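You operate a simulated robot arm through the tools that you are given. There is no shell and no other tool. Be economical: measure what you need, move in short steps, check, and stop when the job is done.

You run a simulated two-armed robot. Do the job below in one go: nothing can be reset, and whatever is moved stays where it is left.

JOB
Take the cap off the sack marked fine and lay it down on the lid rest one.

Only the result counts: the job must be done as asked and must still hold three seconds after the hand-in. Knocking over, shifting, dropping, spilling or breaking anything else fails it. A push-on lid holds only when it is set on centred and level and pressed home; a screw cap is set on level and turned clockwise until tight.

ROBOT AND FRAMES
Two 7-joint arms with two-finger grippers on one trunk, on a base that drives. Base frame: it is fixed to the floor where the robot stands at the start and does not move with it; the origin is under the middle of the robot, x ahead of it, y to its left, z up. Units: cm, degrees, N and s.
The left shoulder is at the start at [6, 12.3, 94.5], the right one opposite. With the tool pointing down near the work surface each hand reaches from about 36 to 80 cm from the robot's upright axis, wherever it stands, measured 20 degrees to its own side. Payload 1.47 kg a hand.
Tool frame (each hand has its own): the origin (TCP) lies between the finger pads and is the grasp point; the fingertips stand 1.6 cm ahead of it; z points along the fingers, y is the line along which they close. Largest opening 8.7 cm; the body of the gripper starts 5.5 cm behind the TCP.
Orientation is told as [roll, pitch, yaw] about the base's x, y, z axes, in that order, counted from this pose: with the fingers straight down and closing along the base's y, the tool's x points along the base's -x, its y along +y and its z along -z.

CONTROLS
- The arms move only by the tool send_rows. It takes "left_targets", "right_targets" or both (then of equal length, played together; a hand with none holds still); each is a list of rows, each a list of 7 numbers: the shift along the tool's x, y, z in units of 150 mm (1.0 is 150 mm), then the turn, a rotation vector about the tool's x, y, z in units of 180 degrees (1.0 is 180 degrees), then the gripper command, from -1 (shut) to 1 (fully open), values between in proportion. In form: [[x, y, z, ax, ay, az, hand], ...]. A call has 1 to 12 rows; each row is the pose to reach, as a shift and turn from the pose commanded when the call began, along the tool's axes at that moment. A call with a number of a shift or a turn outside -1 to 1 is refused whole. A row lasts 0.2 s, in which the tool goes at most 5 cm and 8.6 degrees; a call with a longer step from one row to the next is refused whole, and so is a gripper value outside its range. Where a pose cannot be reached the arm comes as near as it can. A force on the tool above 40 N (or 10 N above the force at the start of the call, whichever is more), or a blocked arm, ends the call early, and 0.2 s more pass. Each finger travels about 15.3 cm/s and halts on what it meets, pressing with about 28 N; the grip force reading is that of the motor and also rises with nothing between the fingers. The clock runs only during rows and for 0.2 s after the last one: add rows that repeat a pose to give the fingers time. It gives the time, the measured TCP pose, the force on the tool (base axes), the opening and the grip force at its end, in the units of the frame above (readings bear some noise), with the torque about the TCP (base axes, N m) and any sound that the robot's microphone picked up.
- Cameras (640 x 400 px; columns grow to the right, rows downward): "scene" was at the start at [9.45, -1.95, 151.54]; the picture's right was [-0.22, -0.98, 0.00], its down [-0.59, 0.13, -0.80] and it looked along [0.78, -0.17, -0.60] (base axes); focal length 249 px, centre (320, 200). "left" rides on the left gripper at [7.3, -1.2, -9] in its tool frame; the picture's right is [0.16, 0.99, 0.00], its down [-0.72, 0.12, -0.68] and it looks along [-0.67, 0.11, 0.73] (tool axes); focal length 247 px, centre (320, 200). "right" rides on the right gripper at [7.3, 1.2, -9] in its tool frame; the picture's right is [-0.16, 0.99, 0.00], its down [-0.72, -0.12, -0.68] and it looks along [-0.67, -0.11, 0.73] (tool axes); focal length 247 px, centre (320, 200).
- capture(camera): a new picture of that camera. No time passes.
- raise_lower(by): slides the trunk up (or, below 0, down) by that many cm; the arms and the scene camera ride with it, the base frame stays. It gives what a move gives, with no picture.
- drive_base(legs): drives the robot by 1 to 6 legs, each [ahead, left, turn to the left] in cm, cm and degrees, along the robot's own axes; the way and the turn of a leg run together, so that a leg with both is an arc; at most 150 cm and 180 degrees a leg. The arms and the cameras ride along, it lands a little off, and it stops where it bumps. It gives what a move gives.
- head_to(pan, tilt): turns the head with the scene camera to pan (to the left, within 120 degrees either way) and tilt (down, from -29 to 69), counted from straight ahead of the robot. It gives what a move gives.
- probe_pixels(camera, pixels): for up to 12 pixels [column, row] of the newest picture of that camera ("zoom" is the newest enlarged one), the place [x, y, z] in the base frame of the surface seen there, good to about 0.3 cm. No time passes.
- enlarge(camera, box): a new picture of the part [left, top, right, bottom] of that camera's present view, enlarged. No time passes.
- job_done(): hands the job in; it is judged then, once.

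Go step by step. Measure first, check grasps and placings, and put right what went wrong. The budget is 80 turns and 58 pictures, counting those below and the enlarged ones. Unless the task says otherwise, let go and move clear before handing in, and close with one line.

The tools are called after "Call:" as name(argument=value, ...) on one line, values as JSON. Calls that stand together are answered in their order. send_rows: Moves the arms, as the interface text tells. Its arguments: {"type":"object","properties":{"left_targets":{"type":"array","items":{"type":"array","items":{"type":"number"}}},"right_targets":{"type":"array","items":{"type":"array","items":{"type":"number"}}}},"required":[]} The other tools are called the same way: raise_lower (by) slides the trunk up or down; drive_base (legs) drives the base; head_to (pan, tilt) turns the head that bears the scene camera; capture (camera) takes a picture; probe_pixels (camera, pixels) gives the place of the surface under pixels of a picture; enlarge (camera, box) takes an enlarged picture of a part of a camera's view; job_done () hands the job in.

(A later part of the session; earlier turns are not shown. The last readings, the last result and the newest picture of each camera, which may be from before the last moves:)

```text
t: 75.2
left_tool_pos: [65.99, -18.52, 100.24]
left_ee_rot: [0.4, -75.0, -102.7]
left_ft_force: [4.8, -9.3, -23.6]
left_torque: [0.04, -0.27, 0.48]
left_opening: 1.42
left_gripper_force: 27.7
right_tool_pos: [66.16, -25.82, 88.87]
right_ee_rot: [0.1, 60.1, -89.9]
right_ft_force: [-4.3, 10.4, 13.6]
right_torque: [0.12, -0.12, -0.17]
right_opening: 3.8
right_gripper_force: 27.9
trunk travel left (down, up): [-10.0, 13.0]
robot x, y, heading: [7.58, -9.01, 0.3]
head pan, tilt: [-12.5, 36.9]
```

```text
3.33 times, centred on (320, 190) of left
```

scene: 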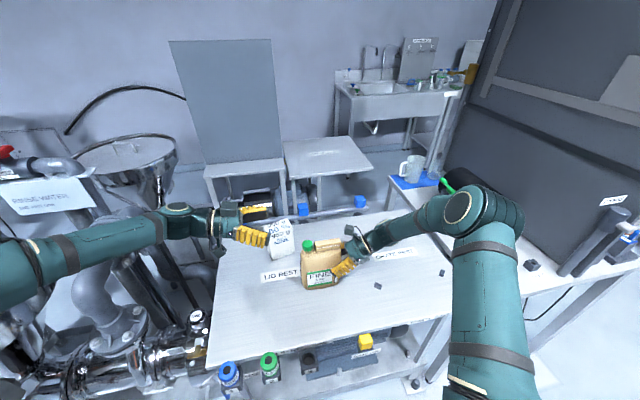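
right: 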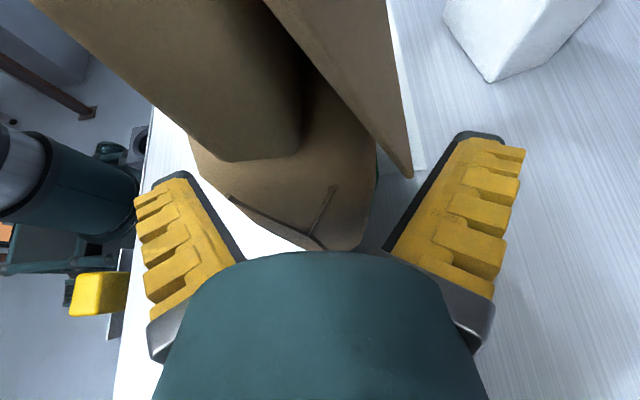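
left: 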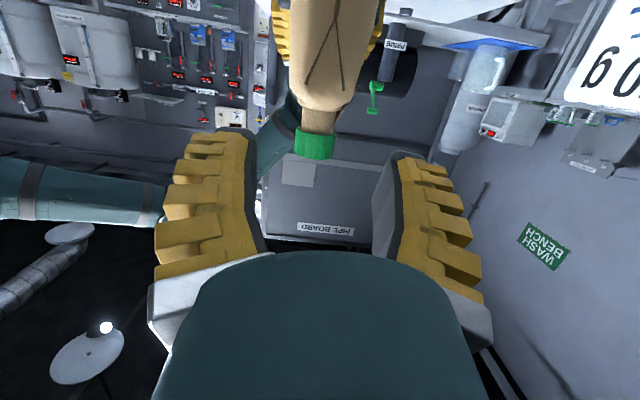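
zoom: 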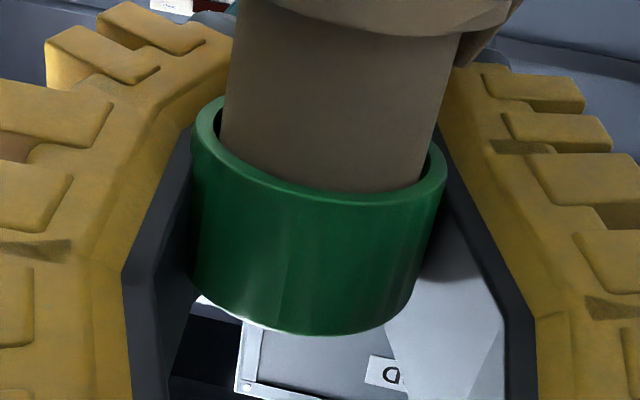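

The pads hold 24 N without sliding but the cap doesn't come off; the neck exposure is unchanged at rows ~15→190, so the sack only flexed upward. It must be a screw cap, and this grip does transmit torque. I'll set it back down and re-grip centred on the cap at its new place (y≈−17.3).

Call:
send_rows(left_targets=[[0.027, 0, 0.0072, 0, 0, 0, -1], [0.054, 0, 0.0144, 0, 0, 0, -1], [0.0805, 0, 0.0215, 0, 0, 0, -1], [0.0805, 0, 0.0215, 0, 0, 0, -1], [0.0805, 0, 0.0215, 0, 0, 0, 0.15], [0.09, -0.007, -0.01, 0, 0, 0, 0.15], [0.0955, -0.0135, -0.0355, 0, 0, 0, 0.15], [0.0955, -0.0135, -0.0355, 0, 0, 0, -0.2], [0.0955, -0.0135, -0.0355, 0, 0, 0, -0.6], [0.0955, -0.0135, -0.0355, 0, 0, 0, -1], [0.0955, -0.0135, -0.0355, 0, 0, 0, -1]])

Call:
send_rows(left_targets=[[0, 0, 0, -0.036, 0, -0.0097, -1], [0, 0, 0, -0.0724, 0, -0.0195, -1], [0, 0, 0, -0.1086, 0, -0.0292, -1], [0, 0, 0, -0.145, 0, -0.039, -1]])

Call:
enlarge(camera="left", box=[240, 130, 400, 250])

```text
t: 77.6
left_tool_pos: [66.09, -17.53, 98.94]
left_ee_rot: [0.6, -75.0, -102.9]
left_ft_force: [0.7, 1.7, -0.6]
left_torque: [0.08, -0.04, 0.59]
left_opening: 1.76
left_gripper_force: 28.4
right_tool_pos: [66.0, -25.86, 88.93]
right_ee_rot: [0.1, 60.0, -89.9]
right_ft_force: [-2.6, -2.3, -3.1]
right_torque: [0.22, 0.15, -0.27]
right_opening: 3.66
right_gripper_force: 27.4
trunk travel left (down, up): [-10.0, 13.0]
robot x, y, heading: [8.02, -8.57, 0.0]
head pan, tilt: [-12.5, 36.9]
```

```text
t: 78.6
left_tool_pos: [65.88, -17.54, 99.01]
left_ee_rot: [0.0, -75.2, -75.4]
left_ft_force: [-10.5, 1.1, 3.3]
left_torque: [-0.32, 0.32, -0.72]
left_opening: 2.19
left_gripper_force: 27.4
right_tool_pos: [66.07, -25.94, 88.95]
right_ee_rot: [0.2, 59.9, -90.0]
right_ft_force: [10.5, -1.8, -6.1]
right_torque: [-0.09, 0.52, -0.15]
right_opening: 3.29
right_gripper_force: 28.4
trunk travel left (down, up): [-10.0, 13.0]
robot x, y, heading: [8.19, -8.6, 0.1]
head pan, tilt: [-12.5, 36.9]
```

```text
3.33 times, centred on (320, 190) of left
```

zoom: 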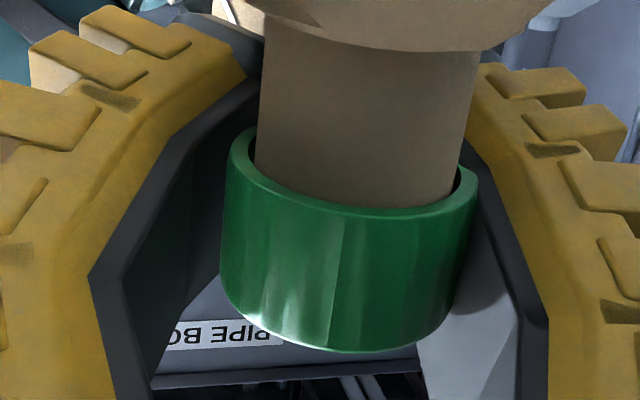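

The right opening has crept from 4.15 to 3.3, so the sack is slipping toward the edge of the right fingers and the hold is too shallow. I'll release both hands (the sack stands by itself), back the left off, and look.

Call:
send_rows(left_targets=[[0, 0, 0, 0, 0, 0, 0.0], [0, 0, 0, 0, 0, 0, 0.3], [0, 0, 0, 0, 0, 0, 0.3], [0, 0, -0.2, 0, 0, 0, 0.3], [0, 0, -0.45, 0, 0, 0, 0.3]])

Call:
send_rows(right_targets=[[0, 0, 0, 0, 0, 0, -0.1], [0, 0, 0, 0, 0, 0, 0.2], [0, 0, 0, 0, 0, 0, 0.6], [0, 0, 0, 0, 0, 0, 0.8], [0, 0, 0, 0, 0, 0, 0.8]])

Call:
enlarge(camera="scene", box=[260, 210, 400, 297])

```text
t: 79.8
left_tool_pos: [64.24, -11.03, 100.91]
left_ee_rot: [0.6, -75.2, -75.7]
left_ft_force: [-0.3, 0.3, 0.2]
left_torque: [-0.01, -0.02, 0.0]
left_opening: 6.14
left_gripper_force: 3.6
right_tool_pos: [65.95, -25.89, 88.92]
right_ee_rot: [0.2, 59.9, -89.9]
right_ft_force: [-2.4, -2.0, -0.6]
right_torque: [0.3, 0.07, 0.2]
right_opening: 3.28
right_gripper_force: 27.3
trunk travel left (down, up): [-10.0, 13.0]
robot x, y, heading: [7.7, -9.21, -0.0]
head pan, tilt: [-12.5, 36.9]
```

```text
t: 81.0
left_tool_pos: [64.29, -11.06, 100.93]
left_ee_rot: [0.3, -75.1, -75.5]
left_ft_force: [0.2, 0.3, 0.5]
left_torque: [-0.01, 0.02, 0.02]
left_opening: 6.14
left_gripper_force: 3.8
right_tool_pos: [66.03, -25.82, 88.93]
right_ee_rot: [0.3, 60.0, -90.0]
right_ft_force: [-0.8, 0.4, -0.4]
right_torque: [0.03, -0.01, 0.02]
right_opening: 8.02
right_gripper_force: 1.2
trunk travel left (down, up): [-10.0, 13.0]
robot x, y, heading: [8.01, -9.11, 0.0]
head pan, tilt: [-12.5, 36.9]
```

```text
4.57 times, centred on (330, 254) of scene
```

zoom: 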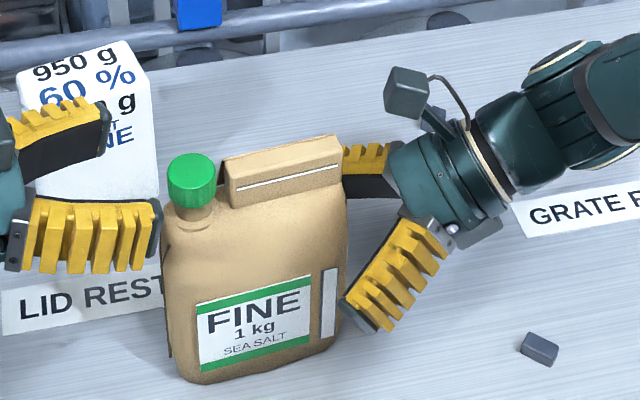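

The sack stands upright, shifted slightly to +y and yawed a little. I'll measure its pose and the cap.

Call:
probe_pixels(camera="zoom", pixels=[[190, 165], [170, 172], [212, 175], [190, 205], [190, 217], [232, 168], [338, 148], [200, 340], [310, 310], [190, 375], [330, 340], [166, 260]])

```text
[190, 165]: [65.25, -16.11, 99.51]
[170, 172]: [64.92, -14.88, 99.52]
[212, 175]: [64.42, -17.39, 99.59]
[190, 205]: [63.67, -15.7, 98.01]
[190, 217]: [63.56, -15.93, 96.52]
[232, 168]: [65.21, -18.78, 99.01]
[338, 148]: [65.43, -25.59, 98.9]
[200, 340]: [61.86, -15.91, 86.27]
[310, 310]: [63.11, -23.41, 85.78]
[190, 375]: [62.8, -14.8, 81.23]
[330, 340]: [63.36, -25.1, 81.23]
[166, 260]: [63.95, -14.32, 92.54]
```

The cap axis is now at about (65.2,−16.0), and the sack is yawed about 9.5° CCW with its right edge near (66,−26.5). I'll re-grip it deeper and flatter with the right hand, aligned to its yaw.

Call:
send_rows(right_targets=[[0, 0, 0, 0, 0.037, 0, 0.9], [0, 0, 0, 0, 0.074, 0, 0.9], [0, 0, 0, 0, 0.111, 0, 0.9], [0, 0, 0, 0, 0.111, 0, 0.9]])

Call:
send_rows(right_targets=[[0, -0.01, 0, 0.026, 0, -0.0046, 0.9], [0.012, -0.02, 0.07, 0.052, 0, -0.0092, 0.9], [0.025, -0.027, 0.14, 0.052, 0, -0.0092, 0.9], [0.038, -0.027, 0.213, 0.052, 0, -0.0092, 0.9], [0.038, -0.027, 0.213, 0.052, 0, -0.0092, 0.6], [0.038, -0.027, 0.213, 0.052, 0, -0.0092, 0.4], [0.038, -0.027, 0.213, 0.052, 0, -0.0092, 0.2], [0.038, -0.027, 0.213, 0.052, 0, -0.0092, 0.0], [0.038, -0.027, 0.213, 0.052, 0, -0.0092, -0.4], [0.038, -0.027, 0.213, 0.052, 0, -0.0092, -1], [0.038, -0.027, 0.213, 0.052, 0, -0.0092, -1]])

```text
t: 82.0
left_tool_pos: [64.25, -11.08, 100.8]
left_ee_rot: [0.3, -75.1, -75.7]
left_ft_force: [-0.4, 0.3, -0.1]
left_torque: [0.03, 0.03, 0.03]
left_opening: 6.14
left_gripper_force: 3.4
right_tool_pos: [65.96, -25.74, 88.92]
right_ee_rot: [0.7, 80.1, -89.4]
right_ft_force: [-0.4, -0.5, 0.3]
right_torque: [0.04, -0.02, 0.02]
right_opening: 8.37
right_gripper_force: 0.8
trunk travel left (down, up): [-10.0, 13.0]
robot x, y, heading: [8.15, -9.5, 0.1]
head pan, tilt: [-12.5, 36.9]
```

```text
t: 84.4
left_tool_pos: [64.32, -11.06, 100.76]
left_ee_rot: [0.2, -75.1, -75.6]
left_ft_force: [0.1, -1.0, 0.8]
left_torque: [0.01, 0.01, -0.01]
left_opening: 6.13
left_gripper_force: 3.3
right_tool_pos: [65.62, -22.68, 88.97]
right_ee_rot: [0.7, 79.9, -79.9]
right_ft_force: [3.9, -1.2, 2.3]
right_torque: [-0.12, -0.13, -0.12]
right_opening: 4.55
right_gripper_force: 28.0
trunk travel left (down, up): [-10.0, 13.0]
robot x, y, heading: [8.24, -8.9, 0.1]
head pan, tilt: [-12.5, 36.9]
```

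The deeper hold is solid (opening 4.55). I'll re-grip the cap with the left hand from yaw −103, centred on it, and make a 45° stroke.

Call:
send_rows(left_targets=[[0.012, 0, 0.0, 0.0368, 0, 0.0099, 0.3], [0.024, -0.01, 0.03, 0.0735, 0, 0.0198, 0.3], [0.036, -0.02, 0.06, 0.1103, 0, 0.0297, 0.3], [0.049, -0.03, 0.12, 0.147, 0, 0.0396, 0.3], [0.049, -0.037, 0.26, 0.147, 0, 0.0396, 0.3], [0.049, -0.037, 0.384, 0.147, 0, 0.0396, 0.2], [0.049, -0.037, 0.384, 0.147, 0, 0.0396, 0.0], [0.049, -0.037, 0.384, 0.147, 0, 0.0396, -0.2], [0.049, -0.037, 0.384, 0.147, 0, 0.0396, -0.5], [0.049, -0.037, 0.384, 0.147, 0, 0.0396, -1], [0.049, -0.037, 0.384, 0.147, 0, 0.0396, -1]])

Call:
send_rows(left_targets=[[0, 0, 0, -0.0402, 0, -0.0108, -1], [0, 0, 0, -0.0805, 0, -0.0217, -1], [0, 0, 0, -0.1207, 0, -0.0325, -1]])

Call:
send_rows(left_targets=[[0, 0, 0, -0.0402, 0, -0.0108, -1], [0, 0, 0, -0.0805, 0, -0.0217, -1], [0, 0, 0, -0.1207, 0, -0.0325, -1]])

```text
t: 86.8
left_tool_pos: [65.08, -16.57, 98.61]
left_ee_rot: [0.7, -75.0, -103.3]
left_ft_force: [-12.2, 2.8, 2.7]
left_torque: [0.04, 0.29, 0.02]
left_opening: 2.75
left_gripper_force: 27.8
right_tool_pos: [65.69, -22.67, 89.02]
right_ee_rot: [0.9, 79.8, -79.8]
right_ft_force: [18.1, -1.6, 0.0]
right_torque: [-0.04, 0.22, -0.82]
right_opening: 4.64
right_gripper_force: 28.0
trunk travel left (down, up): [-10.0, 13.0]
robot x, y, heading: [7.6, -9.02, 0.1]
head pan, tilt: [-12.5, 36.9]
```

```text
t: 87.6
left_tool_pos: [64.88, -16.64, 98.66]
left_ee_rot: [0.1, -75.1, -80.2]
left_ft_force: [-6.2, -16.2, 0.1]
left_torque: [-0.36, 0.28, -0.18]
left_opening: 2.41
left_gripper_force: 27.6
right_tool_pos: [65.41, -22.56, 89.04]
right_ee_rot: [0.5, 80.1, -79.8]
right_ft_force: [4.9, 12.5, 6.4]
right_torque: [-0.37, 0.5, -0.18]
right_opening: 4.53
right_gripper_force: 27.7
trunk travel left (down, up): [-10.0, 13.0]
robot x, y, heading: [7.83, -9.05, -0.1]
head pan, tilt: [-12.5, 36.9]
```

```text
t: 88.4
left_tool_pos: [65.04, -16.6, 98.89]
left_ee_rot: [0.6, -75.4, -58.2]
left_ft_force: [-16.1, -0.9, 26.8]
left_torque: [0.07, -0.09, -1.28]
left_opening: 2.57
left_gripper_force: 28.0
right_tool_pos: [65.74, -22.9, 88.8]
right_ee_rot: [0.5, 79.7, -80.2]
right_ft_force: [24.0, -1.3, 0.0]
right_torque: [0.01, 0.56, -0.26]
right_opening: 4.32
right_gripper_force: 27.9
trunk travel left (down, up): [-10.0, 13.0]
robot x, y, heading: [7.99, -9.21, 0.3]
head pan, tilt: [-12.5, 36.9]
```

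Mid-stroke torque was only −0.2, and the −1.3 appears past about +20° where a finger meets the fold, so I must stay in −103…−70. I'll re-grip at −103 with a slight centring shift and run strokes only in that clear range.

Call:
send_rows(left_targets=[[0, 0, 0, 0, 0, 0, 0.1], [0, 0, 0, 0, 0, 0, 0.2], [0, -0.004, 0, 0.0402, 0, 0.0108, 0.2], [0, -0.008, 0, 0.0805, 0, 0.0217, 0.2], [0, -0.01, 0, 0.1207, 0, 0.0325, 0.2], [0, -0.01, 0, 0.161, 0, 0.0433, 0.2], [0, -0.01, 0, 0.2012, 0, 0.0542, 0.2], [0, -0.01, 0, 0.2414, 0, 0.065, 0.0], [0, -0.01, 0, 0.2414, 0, 0.065, -0.2], [0, -0.01, 0, 0.2414, 0, 0.065, -0.5], [0, -0.01, 0, 0.2414, 0, 0.065, -1], [0, -0.01, 0, 0.2414, 0, 0.065, -1]])

Call:
enlarge(camera="left", box=[270, 150, 370, 240])

Call:
send_rows(left_targets=[[0, 0, 0, -0.0362, 0, -0.0098, -1], [0, 0, 0, -0.0725, 0, -0.0195, -1], [0, 0, 0, -0.1087, 0, -0.0293, -1], [0, 0, 0, -0.1449, 0, -0.039, -1]])

Call:
enlarge(camera="left", box=[270, 150, 370, 240])

```text
t: 91.0
left_tool_pos: [65.0, -16.69, 98.59]
left_ee_rot: [0.5, -75.0, -103.0]
left_ft_force: [-9.2, 5.9, 2.9]
left_torque: [0.06, 0.46, 0.4]
left_opening: 2.5
left_gripper_force: 27.8
right_tool_pos: [65.75, -22.7, 88.79]
right_ee_rot: [0.8, 79.8, -79.9]
right_ft_force: [9.9, -5.7, 0.4]
right_torque: [-0.18, 0.2, -0.85]
right_opening: 4.65
right_gripper_force: 27.9
trunk travel left (down, up): [-10.0, 13.0]
robot x, y, heading: [7.86, -9.06, 0.1]
head pan, tilt: [-12.5, 36.9]
```

```text
4.44 times, centred on (320, 195) of left
```

zoom: 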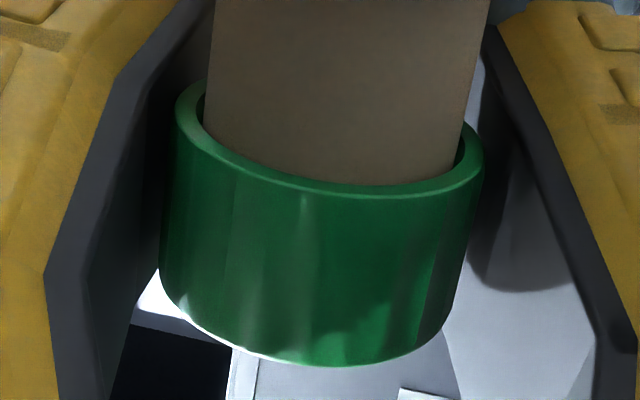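

```text
t: 92.0
left_tool_pos: [64.75, -16.69, 98.77]
left_ee_rot: [0.5, -75.3, -76.1]
left_ft_force: [-6.4, -11.1, 11.5]
left_torque: [-0.4, 0.05, -0.57]
left_opening: 2.21
left_gripper_force: 28.2
right_tool_pos: [65.68, -22.53, 89.04]
right_ee_rot: [1.0, 80.1, -79.5]
right_ft_force: [11.7, 9.7, 3.5]
right_torque: [0.38, 0.48, -0.28]
right_opening: 4.2
right_gripper_force: 27.8
trunk travel left (down, up): [-10.0, 13.0]
robot x, y, heading: [8.0, -8.55, -0.3]
head pan, tilt: [-12.5, 36.9]
```

```text
4.44 times, centred on (320, 195) of left
```

zoom: 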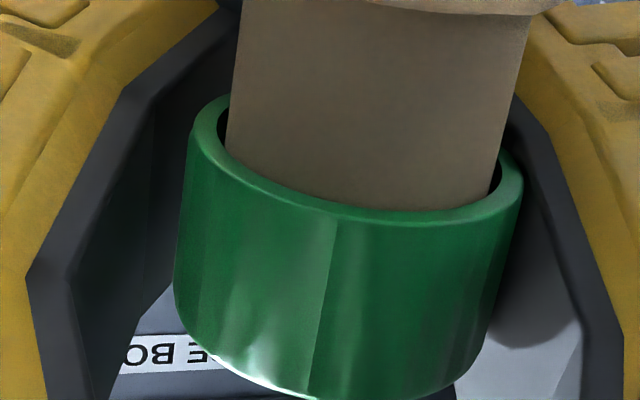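

The stroke left 0.57 N·m of residual torque in the clear range, so the pads do transmit torque here. I'll run several strokes between −103 and −76 and watch the torque and height.

Call:
send_rows(left_targets=[[0, 0, 0, 0, 0, 0, 0.1], [0, 0, 0, 0, 0, 0, 0.2], [0, 0, 0, 0.0362, 0, 0.0098, 0.2], [0, 0, 0, 0.0725, 0, 0.0195, 0.2], [0, 0, 0, 0.1087, 0, 0.0293, 0.2], [0, 0, 0, 0.1449, 0, 0.039, 0.1], [0, 0, 0, 0.1449, 0, 0.039, -0.1], [0, 0, 0, 0.1449, 0, 0.039, -0.4], [0, 0, 0, 0.1449, 0, 0.039, -1], [0, 0, 0, 0.1449, 0, 0.039, -1], [0, 0, 0, 0.1449, 0, 0.039, -1]])

Call:
send_rows(left_targets=[[0, 0, 0, -0.0362, 0, -0.0098, -1], [0, 0, 0, -0.0725, 0, -0.0195, -1], [0, 0, 0, -0.1087, 0, -0.0293, -1], [0, 0, 0, -0.1449, 0, -0.039, -1]])

Call:
send_rows(left_targets=[[0, 0, 0, 0, 0, 0, 0.1], [0, 0, 0, 0, 0, 0, 0.2], [0, 0, 0, 0.0362, 0, 0.0098, 0.2], [0, 0, 0, 0.0725, 0, 0.0195, 0.2], [0, 0, 0, 0.1087, 0, 0.0293, 0.2], [0, 0, 0, 0.1449, 0, 0.039, 0.1], [0, 0, 0, 0.1449, 0, 0.039, -0.1], [0, 0, 0, 0.1449, 0, 0.039, -0.4], [0, 0, 0, 0.1449, 0, 0.039, -1], [0, 0, 0, 0.1449, 0, 0.039, -1], [0, 0, 0, 0.1449, 0, 0.039, -1]])

Call:
send_rows(left_targets=[[0, 0, 0, -0.0362, 0, -0.0098, -1], [0, 0, 0, -0.0725, 0, -0.0195, -1], [0, 0, 0, -0.1087, 0, -0.0293, -1], [0, 0, 0, -0.1449, 0, -0.039, -1]])

```text
t: 94.4
left_tool_pos: [64.89, -16.62, 98.66]
left_ee_rot: [1.0, -75.1, -103.6]
left_ft_force: [-9.5, 0.6, 15.7]
left_torque: [0.13, 0.56, 0.57]
left_opening: 2.23
left_gripper_force: 27.9
right_tool_pos: [65.62, -22.71, 88.93]
right_ee_rot: [0.3, 79.8, -80.2]
right_ft_force: [5.0, -1.1, -8.3]
right_torque: [-0.03, 0.35, -0.79]
right_opening: 4.45
right_gripper_force: 28.0
trunk travel left (down, up): [-10.0, 13.0]
robot x, y, heading: [8.06, -8.77, 0.0]
head pan, tilt: [-12.5, 36.9]
```

```text
t: 95.4
left_tool_pos: [64.79, -16.62, 98.66]
left_ee_rot: [1.0, -75.0, -76.7]
left_ft_force: [-5.7, -9.6, 14.5]
left_torque: [0.17, -0.25, -1.1]
left_opening: 2.3
left_gripper_force: 28.2
right_tool_pos: [65.61, -22.63, 89.0]
right_ee_rot: [1.1, 80.0, -79.4]
right_ft_force: [13.3, 6.4, 2.0]
right_torque: [-0.18, 0.64, 0.13]
right_opening: 4.14
right_gripper_force: 27.9
trunk travel left (down, up): [-10.0, 13.0]
robot x, y, heading: [8.06, -8.67, -0.0]
head pan, tilt: [-12.5, 36.9]
```

```text
t: 97.8
left_tool_pos: [64.79, -16.64, 98.72]
left_ee_rot: [1.0, -75.0, -103.7]
left_ft_force: [-7.8, -2.3, 15.1]
left_torque: [0.02, 0.45, 0.6]
left_opening: 2.22
left_gripper_force: 28.3
right_tool_pos: [65.56, -22.72, 88.78]
right_ee_rot: [0.3, 79.7, -80.3]
right_ft_force: [4.5, -3.7, -7.4]
right_torque: [-0.16, 0.46, -0.75]
right_opening: 4.31
right_gripper_force: 28.6
trunk travel left (down, up): [-10.0, 13.0]
robot x, y, heading: [8.35, -8.95, 0.2]
head pan, tilt: [-12.5, 36.9]
```

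```text
t: 98.8
left_tool_pos: [64.83, -16.61, 98.52]
left_ee_rot: [0.7, -75.2, -76.3]
left_ft_force: [-6.8, -8.5, 12.0]
left_torque: [0.25, -0.27, -1.13]
left_opening: 2.26
left_gripper_force: 28.1
right_tool_pos: [65.7, -22.49, 89.01]
right_ee_rot: [1.0, 80.0, -79.5]
right_ft_force: [13.3, 7.4, -0.7]
right_torque: [-0.21, 0.69, 0.13]
right_opening: 4.07
right_gripper_force: 28.2
trunk travel left (down, up): [-10.0, 13.0]
robot x, y, heading: [8.26, -9.2, 0.1]
head pan, tilt: [-12.5, 36.9]
```

The closing torque of +0.6 at −103 and −1.1 at −76 shows the fingertips are straddling the sack's fold, so I've been wrestling the fold and not just the cap. I'll back the grip off 1.1 cm so only the cap is between the pads, then read the forces in a short turn.

Call:
send_rows(left_targets=[[0, 0, 0, 0, 0, 0, 0.1], [0, 0, 0, 0, 0, 0, 0.2], [0.009, 0.015, -0.033, 0, 0, 0, 0.2], [0.018, 0.029, -0.066, 0.02, 0, 0.0054, 0.2], [0.018, 0.029, -0.066, 0.02, 0, 0.0054, 0.0], [0.018, 0.029, -0.066, 0.02, 0, 0.0054, -0.2], [0.018, 0.029, -0.066, 0.02, 0, 0.0054, -0.5], [0.018, 0.029, -0.066, 0.02, 0, 0.0054, -1], [0.018, 0.029, -0.066, 0.02, 0, 0.0054, -1], [0.018, 0.029, -0.066, 0.02, 0, 0.0054, -1]])

Call:
enlarge(camera="scene", box=[260, 215, 372, 285])

```text
t: 101.0
left_tool_pos: [65.14, -15.5, 98.73]
left_ee_rot: [0.2, -75.2, -79.6]
left_ft_force: [-10.2, -4.5, 2.2]
left_torque: [0.0, 0.48, -0.12]
left_opening: 2.39
left_gripper_force: 28.0
right_tool_pos: [65.6, -22.58, 88.99]
right_ee_rot: [0.5, 79.9, -80.1]
right_ft_force: [9.3, 3.4, -2.1]
right_torque: [-0.47, 0.49, -0.62]
right_opening: 4.15
right_gripper_force: 27.8
trunk travel left (down, up): [-10.0, 13.0]
robot x, y, heading: [7.97, -8.87, 0.0]
head pan, tilt: [-12.5, 36.9]
```

```text
5.71 times, centred on (316, 250) of scene
```

zoom: 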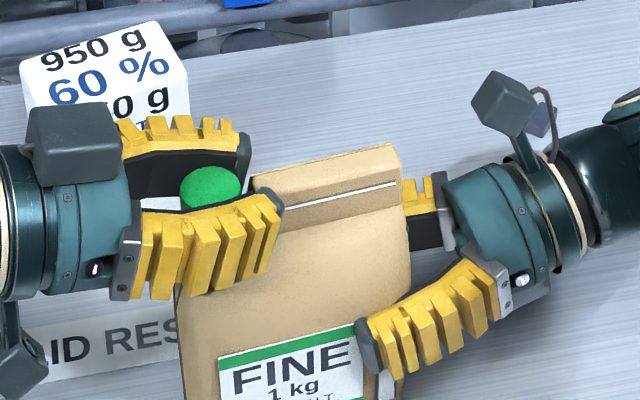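

Call:
probe_pixels(camera="zoom", pixels=[[210, 185], [190, 185], [235, 185], [212, 170], [278, 205], [245, 145], [258, 185], [395, 155], [265, 225], [130, 50], [180, 50], [100, 90]])

```text
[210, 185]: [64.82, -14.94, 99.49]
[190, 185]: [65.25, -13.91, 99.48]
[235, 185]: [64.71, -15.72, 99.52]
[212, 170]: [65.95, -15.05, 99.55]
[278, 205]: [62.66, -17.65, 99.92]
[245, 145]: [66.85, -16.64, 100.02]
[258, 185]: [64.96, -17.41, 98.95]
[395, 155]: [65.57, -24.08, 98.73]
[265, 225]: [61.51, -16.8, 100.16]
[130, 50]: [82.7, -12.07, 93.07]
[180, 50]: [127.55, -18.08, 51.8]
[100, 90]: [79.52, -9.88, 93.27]
```

The cap is now centred near (65.0,−14.9) and sits between the pads with the fold free. I'll test a pull in two reads to see what this cap-only grip transmits.

Call:
send_rows(left_targets=[[-0.0129, 0, -0.0035, 0, 0, 0, -1], [-0.0258, 0, -0.0069, 0, 0, 0, -1], [-0.0386, 0, -0.0104, 0, 0, 0, -1]])

Call:
send_rows(left_targets=[[-0.0129, 0, -0.0035, 0, 0, 0, -1], [-0.0258, 0, -0.0069, 0, 0, 0, -1], [-0.0386, 0, -0.0104, 0, 0, 0, -1]])

```text
t: 101.8
left_tool_pos: [65.18, -15.43, 99.1]
left_ee_rot: [0.0, -75.2, -79.4]
left_ft_force: [-3.2, -12.0, -4.2]
left_torque: [-0.31, 0.08, -0.05]
left_opening: 1.75
left_gripper_force: 28.2
right_tool_pos: [65.63, -22.62, 89.03]
right_ee_rot: [0.5, 80.1, -79.8]
right_ft_force: [2.4, 11.7, 3.1]
right_torque: [-0.25, 0.21, -0.23]
right_opening: 4.1
right_gripper_force: 28.4
trunk travel left (down, up): [-10.0, 13.0]
robot x, y, heading: [7.6, -8.8, 0.2]
head pan, tilt: [-12.5, 36.9]
```

```text
t: 102.6
left_tool_pos: [65.25, -15.37, 99.45]
left_ee_rot: [0.0, -75.1, -79.3]
left_ft_force: [-5.1, -9.3, -24.4]
left_torque: [0.23, 0.22, -0.15]
left_opening: 1.48
left_gripper_force: 27.8
right_tool_pos: [65.74, -22.64, 89.0]
right_ee_rot: [0.7, 79.9, -79.9]
right_ft_force: [4.9, 8.7, 14.0]
right_torque: [0.18, 0.36, -0.26]
right_opening: 3.99
right_gripper_force: 27.9
trunk travel left (down, up): [-10.0, 13.0]
robot x, y, heading: [8.04, -9.2, -0.1]
head pan, tilt: [-12.5, 36.9]
```

The grip now holds a 24 N pull without slipping. I'll pull a bit further to see whether the cap gives.

Call:
send_rows(left_targets=[[-0.0129, 0, -0.0035, 0, 0, 0, -1], [-0.0258, 0, -0.0069, 0, 0, 0, -1], [-0.0386, 0, -0.0104, 0, 0, 0, -1]])

Call:
send_rows(left_targets=[[0, 0, 0, -0.0362, 0, -0.0098, -1], [0, 0, 0, -0.0725, 0, -0.0195, -1]])

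```text
t: 103.4
left_tool_pos: [65.14, -15.54, 100.26]
left_ee_rot: [0.1, -75.0, -79.4]
left_ft_force: [-3.3, -8.2, -24.5]
left_torque: [0.2, 0.15, -0.18]
left_opening: 1.47
left_gripper_force: 27.9
right_tool_pos: [65.77, -22.75, 88.85]
right_ee_rot: [0.4, 80.0, -80.3]
right_ft_force: [5.0, 7.9, 13.7]
right_torque: [0.17, 0.47, -0.11]
right_opening: 3.91
right_gripper_force: 28.5
trunk travel left (down, up): [-10.0, 13.0]
robot x, y, heading: [7.91, -8.76, 0.2]
head pan, tilt: [-12.5, 36.9]
```

```text
t: 104.0
left_tool_pos: [65.3, -15.43, 100.61]
left_ee_rot: [1.1, -75.4, -66.6]
left_ft_force: [-1.7, 0.0, -0.2]
left_torque: [-0.03, -0.01, 0.05]
left_opening: 3.85
left_gripper_force: 4.4
right_tool_pos: [65.45, -22.94, 88.46]
right_ee_rot: [-1.2, 79.5, -81.8]
right_ft_force: [0.7, -2.9, -10.8]
right_torque: [-0.35, 0.16, -0.06]
right_opening: 3.87
right_gripper_force: 27.9
trunk travel left (down, up): [-10.0, 13.0]
robot x, y, heading: [8.23, -8.53, 0.1]
head pan, tilt: [-12.5, 36.9]
```

The left force vanished and its opening jumped to 3.85, while the right hand now carries about 11 N, so something let go. I'll hold still one step and read again.

Call:
send_rows(left_targets=[[0, 0, 0, 0, 0, 0, -0.1]])

Call:
capture(camera="left")

```text
t: 104.4
left_tool_pos: [65.27, -15.41, 100.35]
left_ee_rot: [0.5, -75.2, -66.2]
left_ft_force: [0.7, 0.8, -0.5]
left_torque: [0.0, -0.02, 0.0]
left_opening: 4.5
left_gripper_force: 4.3
right_tool_pos: [65.67, -22.66, 88.83]
right_ee_rot: [0.0, 79.8, -80.7]
right_ft_force: [0.4, 0.0, -10.1]
right_torque: [-0.53, -0.06, -0.02]
right_opening: 3.73
right_gripper_force: 28.1
trunk travel left (down, up): [-10.0, 13.0]
robot x, y, heading: [7.85, -9.04, 0.4]
head pan, tilt: [-12.5, 36.9]
```

```text
0 pictures are left
```

left: 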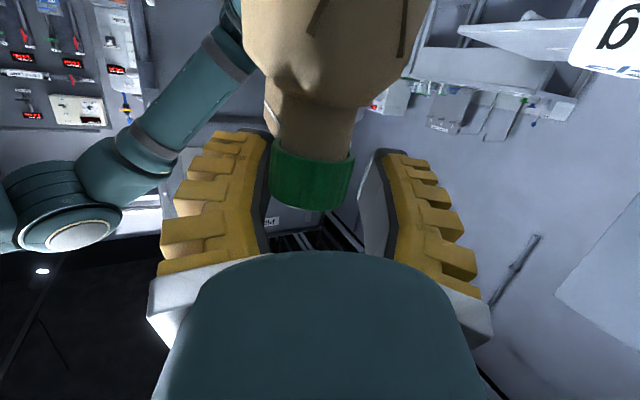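

The cap is still on the sack at (312,180), and the sack hangs lifted and slightly turned in the right hand. I'll probe this last picture for the cap and sack pose.

Call:
probe_pixels(camera="left", pixels=[[312, 190], [275, 180], [349, 180], [312, 160], [312, 205], [315, 130], [300, 80], [380, 60], [260, 40], [330, 40], [340, 150], [280, 150]])

```text
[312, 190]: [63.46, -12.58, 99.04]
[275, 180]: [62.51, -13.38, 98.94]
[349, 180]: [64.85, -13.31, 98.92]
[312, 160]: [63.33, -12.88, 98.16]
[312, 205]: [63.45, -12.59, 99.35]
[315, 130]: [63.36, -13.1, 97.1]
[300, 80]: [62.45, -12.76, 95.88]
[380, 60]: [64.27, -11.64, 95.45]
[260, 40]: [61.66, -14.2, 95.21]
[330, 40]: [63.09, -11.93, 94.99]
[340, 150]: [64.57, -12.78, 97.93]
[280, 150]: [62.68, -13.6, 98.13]
```

No pictures are left, so I'll work by force readings from here. First I'll back the left hand off, then lower the right hand until the sack rests on the table again.

Call:
send_rows(left_targets=[[0, 0, 0, 0, 0, 0, 0.3], [0, 0, 0, 0, 0, 0, 0.5], [0, 0, -0.2, 0, 0, 0, 0.5], [0, 0, -0.45, 0, 0, 0, 0.5], [0, 0, -0.7, 0, 0, 0, 0.5]])

Call:
send_rows(right_targets=[[-0.01, 0, 0.0017, 0, 0, 0, -1], [-0.0197, 0, 0.0035, 0, 0, 0, -1]])

Call:
send_rows(right_targets=[[-0.01, 0, 0.0017, 0, 0, 0, -1], [-0.0197, 0, 0.0035, 0, 0, 0, -1]])

```text
t: 105.6
left_tool_pos: [60.94, -6.04, 103.15]
left_ee_rot: [0.1, -75.2, -65.9]
left_ft_force: [-0.1, 0.0, -0.5]
left_torque: [0.01, 0.01, 0.0]
left_opening: 6.92
left_gripper_force: 2.3
right_tool_pos: [65.66, -22.63, 89.03]
right_ee_rot: [0.4, 79.8, -80.0]
right_ft_force: [0.1, 0.1, -10.2]
right_torque: [-0.51, -0.11, -0.07]
right_opening: 3.7
right_gripper_force: 28.2
trunk travel left (down, up): [-10.0, 13.0]
robot x, y, heading: [8.09, -9.05, 0.2]
head pan, tilt: [-12.5, 36.9]
```

```text
t: 106.2
left_tool_pos: [60.87, -6.19, 103.03]
left_ee_rot: [0.1, -75.1, -66.0]
left_ft_force: [0.2, 0.4, 0.6]
left_torque: [0.0, 0.0, 0.01]
left_opening: 6.91
left_gripper_force: 3.0
right_tool_pos: [65.61, -22.79, 88.57]
right_ee_rot: [0.1, 79.9, -80.3]
right_ft_force: [1.0, -0.3, -10.5]
right_torque: [-0.51, -0.11, 0.04]
right_opening: 3.7
right_gripper_force: 28.0
trunk travel left (down, up): [-10.0, 13.0]
robot x, y, heading: [7.95, -8.95, 0.0]
head pan, tilt: [-12.5, 36.9]
```

```text
t: 106.8
left_tool_pos: [60.78, -6.16, 103.03]
left_ee_rot: [0.3, -75.1, -66.1]
left_ft_force: [-0.7, 0.5, 1.5]
left_torque: [-0.05, -0.02, 0.01]
left_opening: 6.94
left_gripper_force: 2.8
right_tool_pos: [65.66, -22.58, 88.47]
right_ee_rot: [1.0, 80.0, -79.6]
right_ft_force: [0.0, -1.3, 3.7]
right_torque: [-0.5, 0.22, 0.02]
right_opening: 3.8
right_gripper_force: 28.3
trunk travel left (down, up): [-10.0, 13.0]
robot x, y, heading: [8.04, -8.94, 0.0]
head pan, tilt: [-12.5, 36.9]
```

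The sack's weight (10.3 N) and moment put its centre near (64.6,−17.6), and it has now touched the table (fz +3.7). I'll open the right hand, slide 2.8 cm deeper along the sack and re-grip.

Call:
send_rows(right_targets=[[0, 0, 0, 0, 0, 0, 0.0], [0, 0, 0, 0, 0, 0, 0.2], [0, 0, 0, 0, 0, 0, 0.5], [0, 0, 0, 0, 0, 0, 0.9], [0.011, 0, 0.06, 0, 0, 0, 0.9], [0.022, 0, 0.12, 0, 0, 0, 0.9], [0.033, 0, 0.187, 0, 0, 0, 0.9], [0.033, 0, 0.187, 0, 0, 0, 0.6], [0.033, 0, 0.187, 0, 0, 0, 0.4], [0.033, 0, 0.187, 0, 0, 0, 0.2], [0.033, 0, 0.187, 0, 0, 0, -0.3], [0.033, 0, 0.187, 0, 0, 0, -1]])

Call:
send_rows(right_targets=[[0, 0, 0, 0, 0, 0, -1], [0, 0, 0, 0, 0, 0, -1]])

Call:
send_rows(right_targets=[[0.01, 0, -0.0017, 0, 0, 0, -1], [0.0263, 0, -0.0046, 0, 0, 0, -1], [0.0263, 0, -0.0046, 0, 0, 0, -1]])

```text
t: 109.4
left_tool_pos: [60.97, -6.12, 103.12]
left_ee_rot: [0.2, -75.1, -66.1]
left_ft_force: [0.6, -0.9, 0.4]
left_torque: [-0.01, -0.02, 0.02]
left_opening: 6.91
left_gripper_force: 2.5
right_tool_pos: [65.21, -19.84, 88.38]
right_ee_rot: [0.8, 79.9, -79.8]
right_ft_force: [4.7, -3.4, 2.6]
right_torque: [-0.13, -0.08, -0.05]
right_opening: 4.6
right_gripper_force: 27.6
trunk travel left (down, up): [-10.0, 13.0]
robot x, y, heading: [8.08, -8.71, 0.0]
head pan, tilt: [-12.5, 36.9]
```

```text
t: 110.0
left_tool_pos: [60.72, -6.2, 103.03]
left_ee_rot: [0.3, -75.1, -66.1]
left_ft_force: [0.1, -0.4, -0.2]
left_torque: [-0.03, 0.0, -0.01]
left_opening: 6.93
left_gripper_force: 3.0
right_tool_pos: [65.31, -19.77, 88.45]
right_ee_rot: [0.7, 79.8, -79.8]
right_ft_force: [5.5, -3.1, 5.3]
right_torque: [-0.17, -0.08, -0.03]
right_opening: 4.56
right_gripper_force: 27.7
trunk travel left (down, up): [-10.0, 13.0]
robot x, y, heading: [8.1, -8.7, 0.2]
head pan, tilt: [-12.5, 36.9]
```

```text
t: 110.8
left_tool_pos: [60.95, -6.24, 102.99]
left_ee_rot: [0.2, -75.1, -66.0]
left_ft_force: [-0.5, -0.6, -0.3]
left_torque: [0.0, 0.05, 0.0]
left_opening: 6.94
left_gripper_force: 3.0
right_tool_pos: [65.06, -19.86, 88.68]
right_ee_rot: [-0.3, 79.8, -80.7]
right_ft_force: [-0.2, 0.6, 0.2]
right_torque: [-0.22, -0.02, -0.02]
right_opening: 4.55
right_gripper_force: 27.9
trunk travel left (down, up): [-10.0, 13.0]
robot x, y, heading: [8.04, -8.92, 0.4]
head pan, tilt: [-12.5, 36.9]
```

The re-grip is full (4.56). I'll lift the sack slightly and carry it back to its original place: TCP +1.0 in x, −4.65 in y, yaw −11°.

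Call:
send_rows(right_targets=[[0.02, 0, -0.0035, 0, 0, 0, -1], [0.0394, 0, -0.007, 0, 0, 0, -1], [0.0394, 0, -0.007, 0, 0, 0, -1]])

Call:
send_rows(right_targets=[[-0.011, 0.002, -0.062, -0.012, 0, 0.0021, -1], [-0.022, 0.005, -0.125, -0.0241, 0, 0.0042, -1], [-0.033, 0.007, -0.187, -0.0361, 0, 0.0064, -1], [-0.044, 0.01, -0.25, -0.0482, 0, 0.0085, -1], [-0.055, 0.012, -0.312, -0.0602, 0, 0.0106, -1], [-0.055, 0.012, -0.312, -0.0602, 0, 0.0106, -1]])

```text
t: 111.6
left_tool_pos: [60.92, -6.17, 103.13]
left_ee_rot: [0.2, -75.2, -66.0]
left_ft_force: [0.5, 0.2, -0.1]
left_torque: [-0.04, 0.04, -0.01]
left_opening: 6.94
left_gripper_force: 2.8
right_tool_pos: [65.15, -19.92, 89.21]
right_ee_rot: [0.3, 80.0, -80.2]
right_ft_force: [-0.1, 0.1, -10.6]
right_torque: [-0.21, -0.06, -0.02]
right_opening: 4.54
right_gripper_force: 27.9
trunk travel left (down, up): [-10.0, 13.0]
robot x, y, heading: [7.77, -8.7, 0.1]
head pan, tilt: [-12.5, 36.9]
```

```text
t: 113.0
left_tool_pos: [60.93, -6.15, 103.07]
left_ee_rot: [0.0, -75.1, -66.0]
left_ft_force: [-1.0, 0.7, -0.3]
left_torque: [0.01, 0.03, -0.01]
left_opening: 6.93
left_gripper_force: 2.9
right_tool_pos: [66.04, -24.49, 89.46]
right_ee_rot: [0.4, 80.0, -91.1]
right_ft_force: [-0.2, -0.4, -9.7]
right_torque: [-0.24, -0.01, -0.03]
right_opening: 4.51
right_gripper_force: 27.9
trunk travel left (down, up): [-10.0, 13.0]
robot x, y, heading: [8.06, -8.64, 0.3]
head pan, tilt: [-12.5, 36.9]
```

The sack's centre reads back at (66.0,−22.2), its original place. I'll lower it onto the table and bring the left hand to a pre-grasp at cap height, yaw −100.

Call:
send_rows(right_targets=[[-0.015, 0, 0.0027, 0, 0, 0, -1], [-0.03, 0, 0.0053, 0, 0, 0, -1], [-0.045, 0, 0.008, 0, 0, 0, -1]])

Call:
send_rows(right_targets=[[-0.007, 0, 0.0012, 0, 0, 0, -1], [-0.013, 0, 0.0023, 0, 0, 0, -1]])

Call:
send_rows(left_targets=[[0, 0, 0, 0.045, 0, 0.0121, 0.3], [0, 0, 0, 0.09, 0, 0.0242, 0.3], [0, 0, 0, 0.135, 0, 0.0363, 0.3], [0, 0, 0, 0.183, 0, 0.0492, 0.3], [0, 0, 0, 0.183, 0, 0.0492, 0.3]])

```text
t: 113.8
left_tool_pos: [60.88, -6.25, 103.05]
left_ee_rot: [0.2, -75.1, -66.0]
left_ft_force: [-0.5, 0.4, -0.4]
left_torque: [-0.02, -0.01, 0.01]
left_opening: 6.94
left_gripper_force: 3.0
right_tool_pos: [66.08, -24.58, 88.49]
right_ee_rot: [0.3, 79.8, -91.2]
right_ft_force: [0.6, 0.4, -11.0]
right_torque: [-0.23, 0.02, -0.01]
right_opening: 4.53
right_gripper_force: 28.2
trunk travel left (down, up): [-10.0, 13.0]
robot x, y, heading: [8.18, -8.93, 0.1]
head pan, tilt: [-12.5, 36.9]
```

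```text
t: 114.4
left_tool_pos: [60.97, -6.22, 103.04]
left_ee_rot: [0.3, -75.1, -66.1]
left_ft_force: [-0.7, -0.1, -0.4]
left_torque: [0.02, 0.01, 0.0]
left_opening: 6.94
left_gripper_force: 3.4
right_tool_pos: [66.18, -24.45, 88.54]
right_ee_rot: [0.7, 80.0, -90.9]
right_ft_force: [0.2, -2.1, -3.9]
right_torque: [-0.03, 0.24, 0.07]
right_opening: 4.51
right_gripper_force: 28.1
trunk travel left (down, up): [-10.0, 13.0]
robot x, y, heading: [7.9, -9.26, 0.2]
head pan, tilt: [-12.5, 36.9]
```

```text
refused: row 4 steps farther than a row can; nothing moved
```

The sack is down again. One row stepped too far and was refused; I'll resend the left pre-grasp with smaller steps.

Call:
send_rows(left_targets=[[0.038, 0.044, 0.088, 0.0365, 0, 0.0098, 0.3], [0.076, 0.088, 0.176, 0.073, 0, 0.0196, 0.3], [0.113, 0.132, 0.263, 0.1095, 0, 0.0295, 0.3], [0.151, 0.176, 0.351, 0.146, 0, 0.0393, 0.3], [0.189, 0.22, 0.439, 0.1825, 0, 0.0491, 0.3], [0.189, 0.22, 0.439, 0.1825, 0, 0.0491, 0.3]])

```text
t: 115.8
left_tool_pos: [66.33, -10.05, 98.64]
left_ee_rot: [0.8, -75.1, -100.7]
left_ft_force: [-0.7, -0.3, 0.0]
left_torque: [-0.01, -0.02, -0.01]
left_opening: 6.14
left_gripper_force: 3.7
right_tool_pos: [66.12, -24.47, 88.4]
right_ee_rot: [0.7, 80.0, -90.8]
right_ft_force: [1.6, -1.9, 4.5]
right_torque: [0.42, 0.23, -0.07]
right_opening: 4.54
right_gripper_force: 27.5
trunk travel left (down, up): [-10.0, 13.0]
robot x, y, heading: [7.83, -9.23, 0.1]
head pan, tilt: [-12.5, 36.9]
```

The left hand is in position. I'll move in to TCP y≈−17.8 (tips short of the fold), close, and take torque readings over two short turns.

Call:
send_rows(left_targets=[[-0.032, 0.021, 0.124, 0, 0, 0, 0.3], [-0.063, 0.042, 0.248, 0, 0, 0, 0.3], [-0.095, 0.062, 0.371, 0, 0, 0, 0.2], [-0.126, 0.083, 0.495, 0, 0, 0, 0.2], [-0.126, 0.083, 0.495, 0, 0, 0, 0.0], [-0.126, 0.083, 0.495, 0, 0, 0, -0.2], [-0.126, 0.083, 0.495, 0, 0, 0, -0.5], [-0.126, 0.083, 0.495, 0, 0, 0, -1], [-0.126, 0.083, 0.495, 0, 0, 0, -1]])

Call:
send_rows(left_targets=[[0, 0, 0, -0.0443, 0, -0.0119, -1]])

Call:
send_rows(left_targets=[[0, 0, 0, -0.0443, 0, -0.0119, -1]])

Call:
send_rows(left_targets=[[0, 0, 0, -0.0443, 0, -0.0119, -1]])

```text
t: 117.8
left_tool_pos: [66.26, -17.63, 98.53]
left_ee_rot: [1.0, -75.1, -100.7]
left_ft_force: [5.0, 9.4, 5.2]
left_torque: [0.29, -0.18, 0.0]
left_opening: 2.37
left_gripper_force: 27.9
right_tool_pos: [66.1, -24.48, 88.4]
right_ee_rot: [0.8, 79.8, -90.7]
right_ft_force: [0.4, -8.7, 9.0]
right_torque: [0.29, -0.23, 0.19]
right_opening: 4.55
right_gripper_force: 27.8
trunk travel left (down, up): [-10.0, 13.0]
robot x, y, heading: [8.01, -8.82, -0.1]
head pan, tilt: [-12.5, 36.9]
```

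```text
t: 118.2
left_tool_pos: [66.15, -17.54, 98.56]
left_ee_rot: [0.3, -75.1, -91.8]
left_ft_force: [-2.8, 12.4, 4.0]
left_torque: [0.12, 0.13, -0.23]
left_opening: 2.4
left_gripper_force: 28.5
right_tool_pos: [66.02, -24.62, 88.43]
right_ee_rot: [0.6, 79.9, -91.1]
right_ft_force: [4.4, -8.5, 6.0]
right_torque: [0.18, 0.28, 0.15]
right_opening: 4.58
right_gripper_force: 27.8
trunk travel left (down, up): [-10.0, 13.0]
robot x, y, heading: [7.75, -8.76, 0.1]
head pan, tilt: [-12.5, 36.9]
```

```text
t: 118.6
left_tool_pos: [66.11, -17.79, 98.51]
left_ee_rot: [0.3, -75.1, -83.9]
left_ft_force: [-9.2, 11.1, 5.2]
left_torque: [-0.14, 0.3, -0.46]
left_opening: 2.62
left_gripper_force: 27.8
right_tool_pos: [66.24, -24.54, 88.37]
right_ee_rot: [0.9, 79.8, -90.8]
right_ft_force: [10.8, -9.4, 3.4]
right_torque: [0.14, 0.28, -0.02]
right_opening: 4.58
right_gripper_force: 28.7
trunk travel left (down, up): [-10.0, 13.0]
robot x, y, heading: [7.89, -9.2, 0.3]
head pan, tilt: [-12.5, 36.9]
```

```text
t: 119.0
left_tool_pos: [66.04, -17.82, 98.54]
left_ee_rot: [0.2, -75.0, -75.2]
left_ft_force: [-12.1, 7.5, 3.4]
left_torque: [0.13, 0.33, -0.34]
left_opening: 2.91
left_gripper_force: 28.4
right_tool_pos: [66.07, -24.48, 88.36]
right_ee_rot: [0.8, 79.9, -90.9]
right_ft_force: [15.5, -9.4, 1.3]
right_torque: [-0.4, 0.3, -0.32]
right_opening: 4.62
right_gripper_force: 28.2
trunk travel left (down, up): [-10.0, 13.0]
robot x, y, heading: [8.29, -8.96, -0.2]
head pan, tilt: [-12.5, 36.9]
```

Torque builds to −0.46 and then eases to −0.34, which may be the cap starting to give. I'll run full ratchet cycles, one per call (open, swing back 25°, re-grip slightly deeper, turn 25° CCW), and watch the trend.

Call:
send_rows(left_targets=[[0, 0, 0, 0, 0, 0, 0.0], [0, 0, 0.01, 0, 0, 0, 0.2], [0, 0, 0.02, 0.0443, 0, 0.0119, 0.2], [0, 0, 0.02, 0.0886, 0, 0.0238, 0.2], [0, 0, 0.02, 0.1329, 0, 0.0357, 0.1], [0, 0, 0.02, 0.1329, 0, 0.0357, -0.2], [0, 0, 0.02, 0.1329, 0, 0.0357, -0.6], [0, 0, 0.02, 0.1329, 0, 0.0357, -1], [0, 0, 0.02, 0.1329, 0, 0.0357, -1], [0, 0, 0.02, 0.0886, 0, 0.0238, -1], [0, 0, 0.02, 0.0443, 0, 0.0119, -1], [0, 0, 0.02, 0, 0, 0, -1]])

Call:
send_rows(left_targets=[[0, 0, 0, 0, 0, 0, 0.0], [0, 0, 0, 0, 0, 0, 0.2], [0, 0, 0, 0.0443, 0, 0.0119, 0.2], [0, 0, 0, 0.0886, 0, 0.0238, 0.2], [0, 0, 0, 0.1329, 0, 0.0357, 0.1], [0, 0, 0, 0.1329, 0, 0.0357, -0.2], [0, 0, 0, 0.1329, 0, 0.0357, -0.6], [0, 0, 0, 0.1329, 0, 0.0357, -1], [0, 0, 0, 0.1329, 0, 0.0357, -1], [0, 0, 0, 0.0886, 0, 0.0238, -1], [0, 0, 0, 0.0443, 0, 0.0119, -1], [0, 0, 0, 0, 0, 0, -1]])

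Call:
send_rows(left_targets=[[0, 0, 0, 0, 0, 0, 0.0], [0, 0, 0, 0, 0, 0, 0.2], [0, 0, 0, 0.0443, 0, 0.0119, 0.2], [0, 0, 0, 0.0886, 0, 0.0238, 0.2], [0, 0, 0, 0.1329, 0, 0.0357, 0.1], [0, 0, 0, 0.1329, 0, 0.0357, -0.2], [0, 0, 0, 0.1329, 0, 0.0357, -0.6], [0, 0, 0, 0.1329, 0, 0.0357, -1], [0, 0, 0, 0.1329, 0, 0.0357, -1], [0, 0, 0, 0.0886, 0, 0.0238, -1], [0, 0, 0, 0.0443, 0, 0.0119, -1], [0, 0, 0, 0, 0, 0, -1]])

```text
t: 121.6
left_tool_pos: [66.2, -18.09, 98.48]
left_ee_rot: [0.0, -75.2, -75.2]
left_ft_force: [-9.6, 0.2, 3.0]
left_torque: [0.15, 0.32, -0.39]
left_opening: 2.7
left_gripper_force: 28.1
right_tool_pos: [66.1, -24.47, 88.43]
right_ee_rot: [0.4, 80.0, -91.2]
right_ft_force: [6.7, -1.6, -6.2]
right_torque: [-0.42, 0.53, -0.07]
right_opening: 4.58
right_gripper_force: 27.7
trunk travel left (down, up): [-10.0, 13.0]
robot x, y, heading: [7.9, -9.1, -0.1]
head pan, tilt: [-12.5, 36.9]
```

```text
t: 124.2
left_tool_pos: [66.12, -18.19, 98.54]
left_ee_rot: [0.1, -75.0, -75.4]
left_ft_force: [-8.8, -0.9, 2.2]
left_torque: [0.29, 0.28, -0.43]
left_opening: 2.67
left_gripper_force: 28.0
right_tool_pos: [66.07, -24.46, 88.44]
right_ee_rot: [0.5, 79.9, -91.1]
right_ft_force: [8.0, -2.7, -3.3]
right_torque: [-0.55, 0.4, -0.16]
right_opening: 4.6
right_gripper_force: 27.7
trunk travel left (down, up): [-10.0, 13.0]
robot x, y, heading: [8.08, -8.71, 0.2]
head pan, tilt: [-12.5, 36.9]
```

```text
t: 126.8
left_tool_pos: [66.17, -18.15, 98.35]
left_ee_rot: [0.3, -75.1, -75.4]
left_ft_force: [-11.0, -0.4, 5.1]
left_torque: [0.23, 0.29, -0.44]
left_opening: 2.69
left_gripper_force: 27.8
right_tool_pos: [66.13, -24.37, 88.43]
right_ee_rot: [0.7, 79.9, -90.9]
right_ft_force: [11.2, -0.4, -2.4]
right_torque: [-0.52, 0.38, -0.16]
right_opening: 4.57
right_gripper_force: 28.3
trunk travel left (down, up): [-10.0, 13.0]
robot x, y, heading: [8.12, -8.95, 0.3]
head pan, tilt: [-12.5, 36.9]
```

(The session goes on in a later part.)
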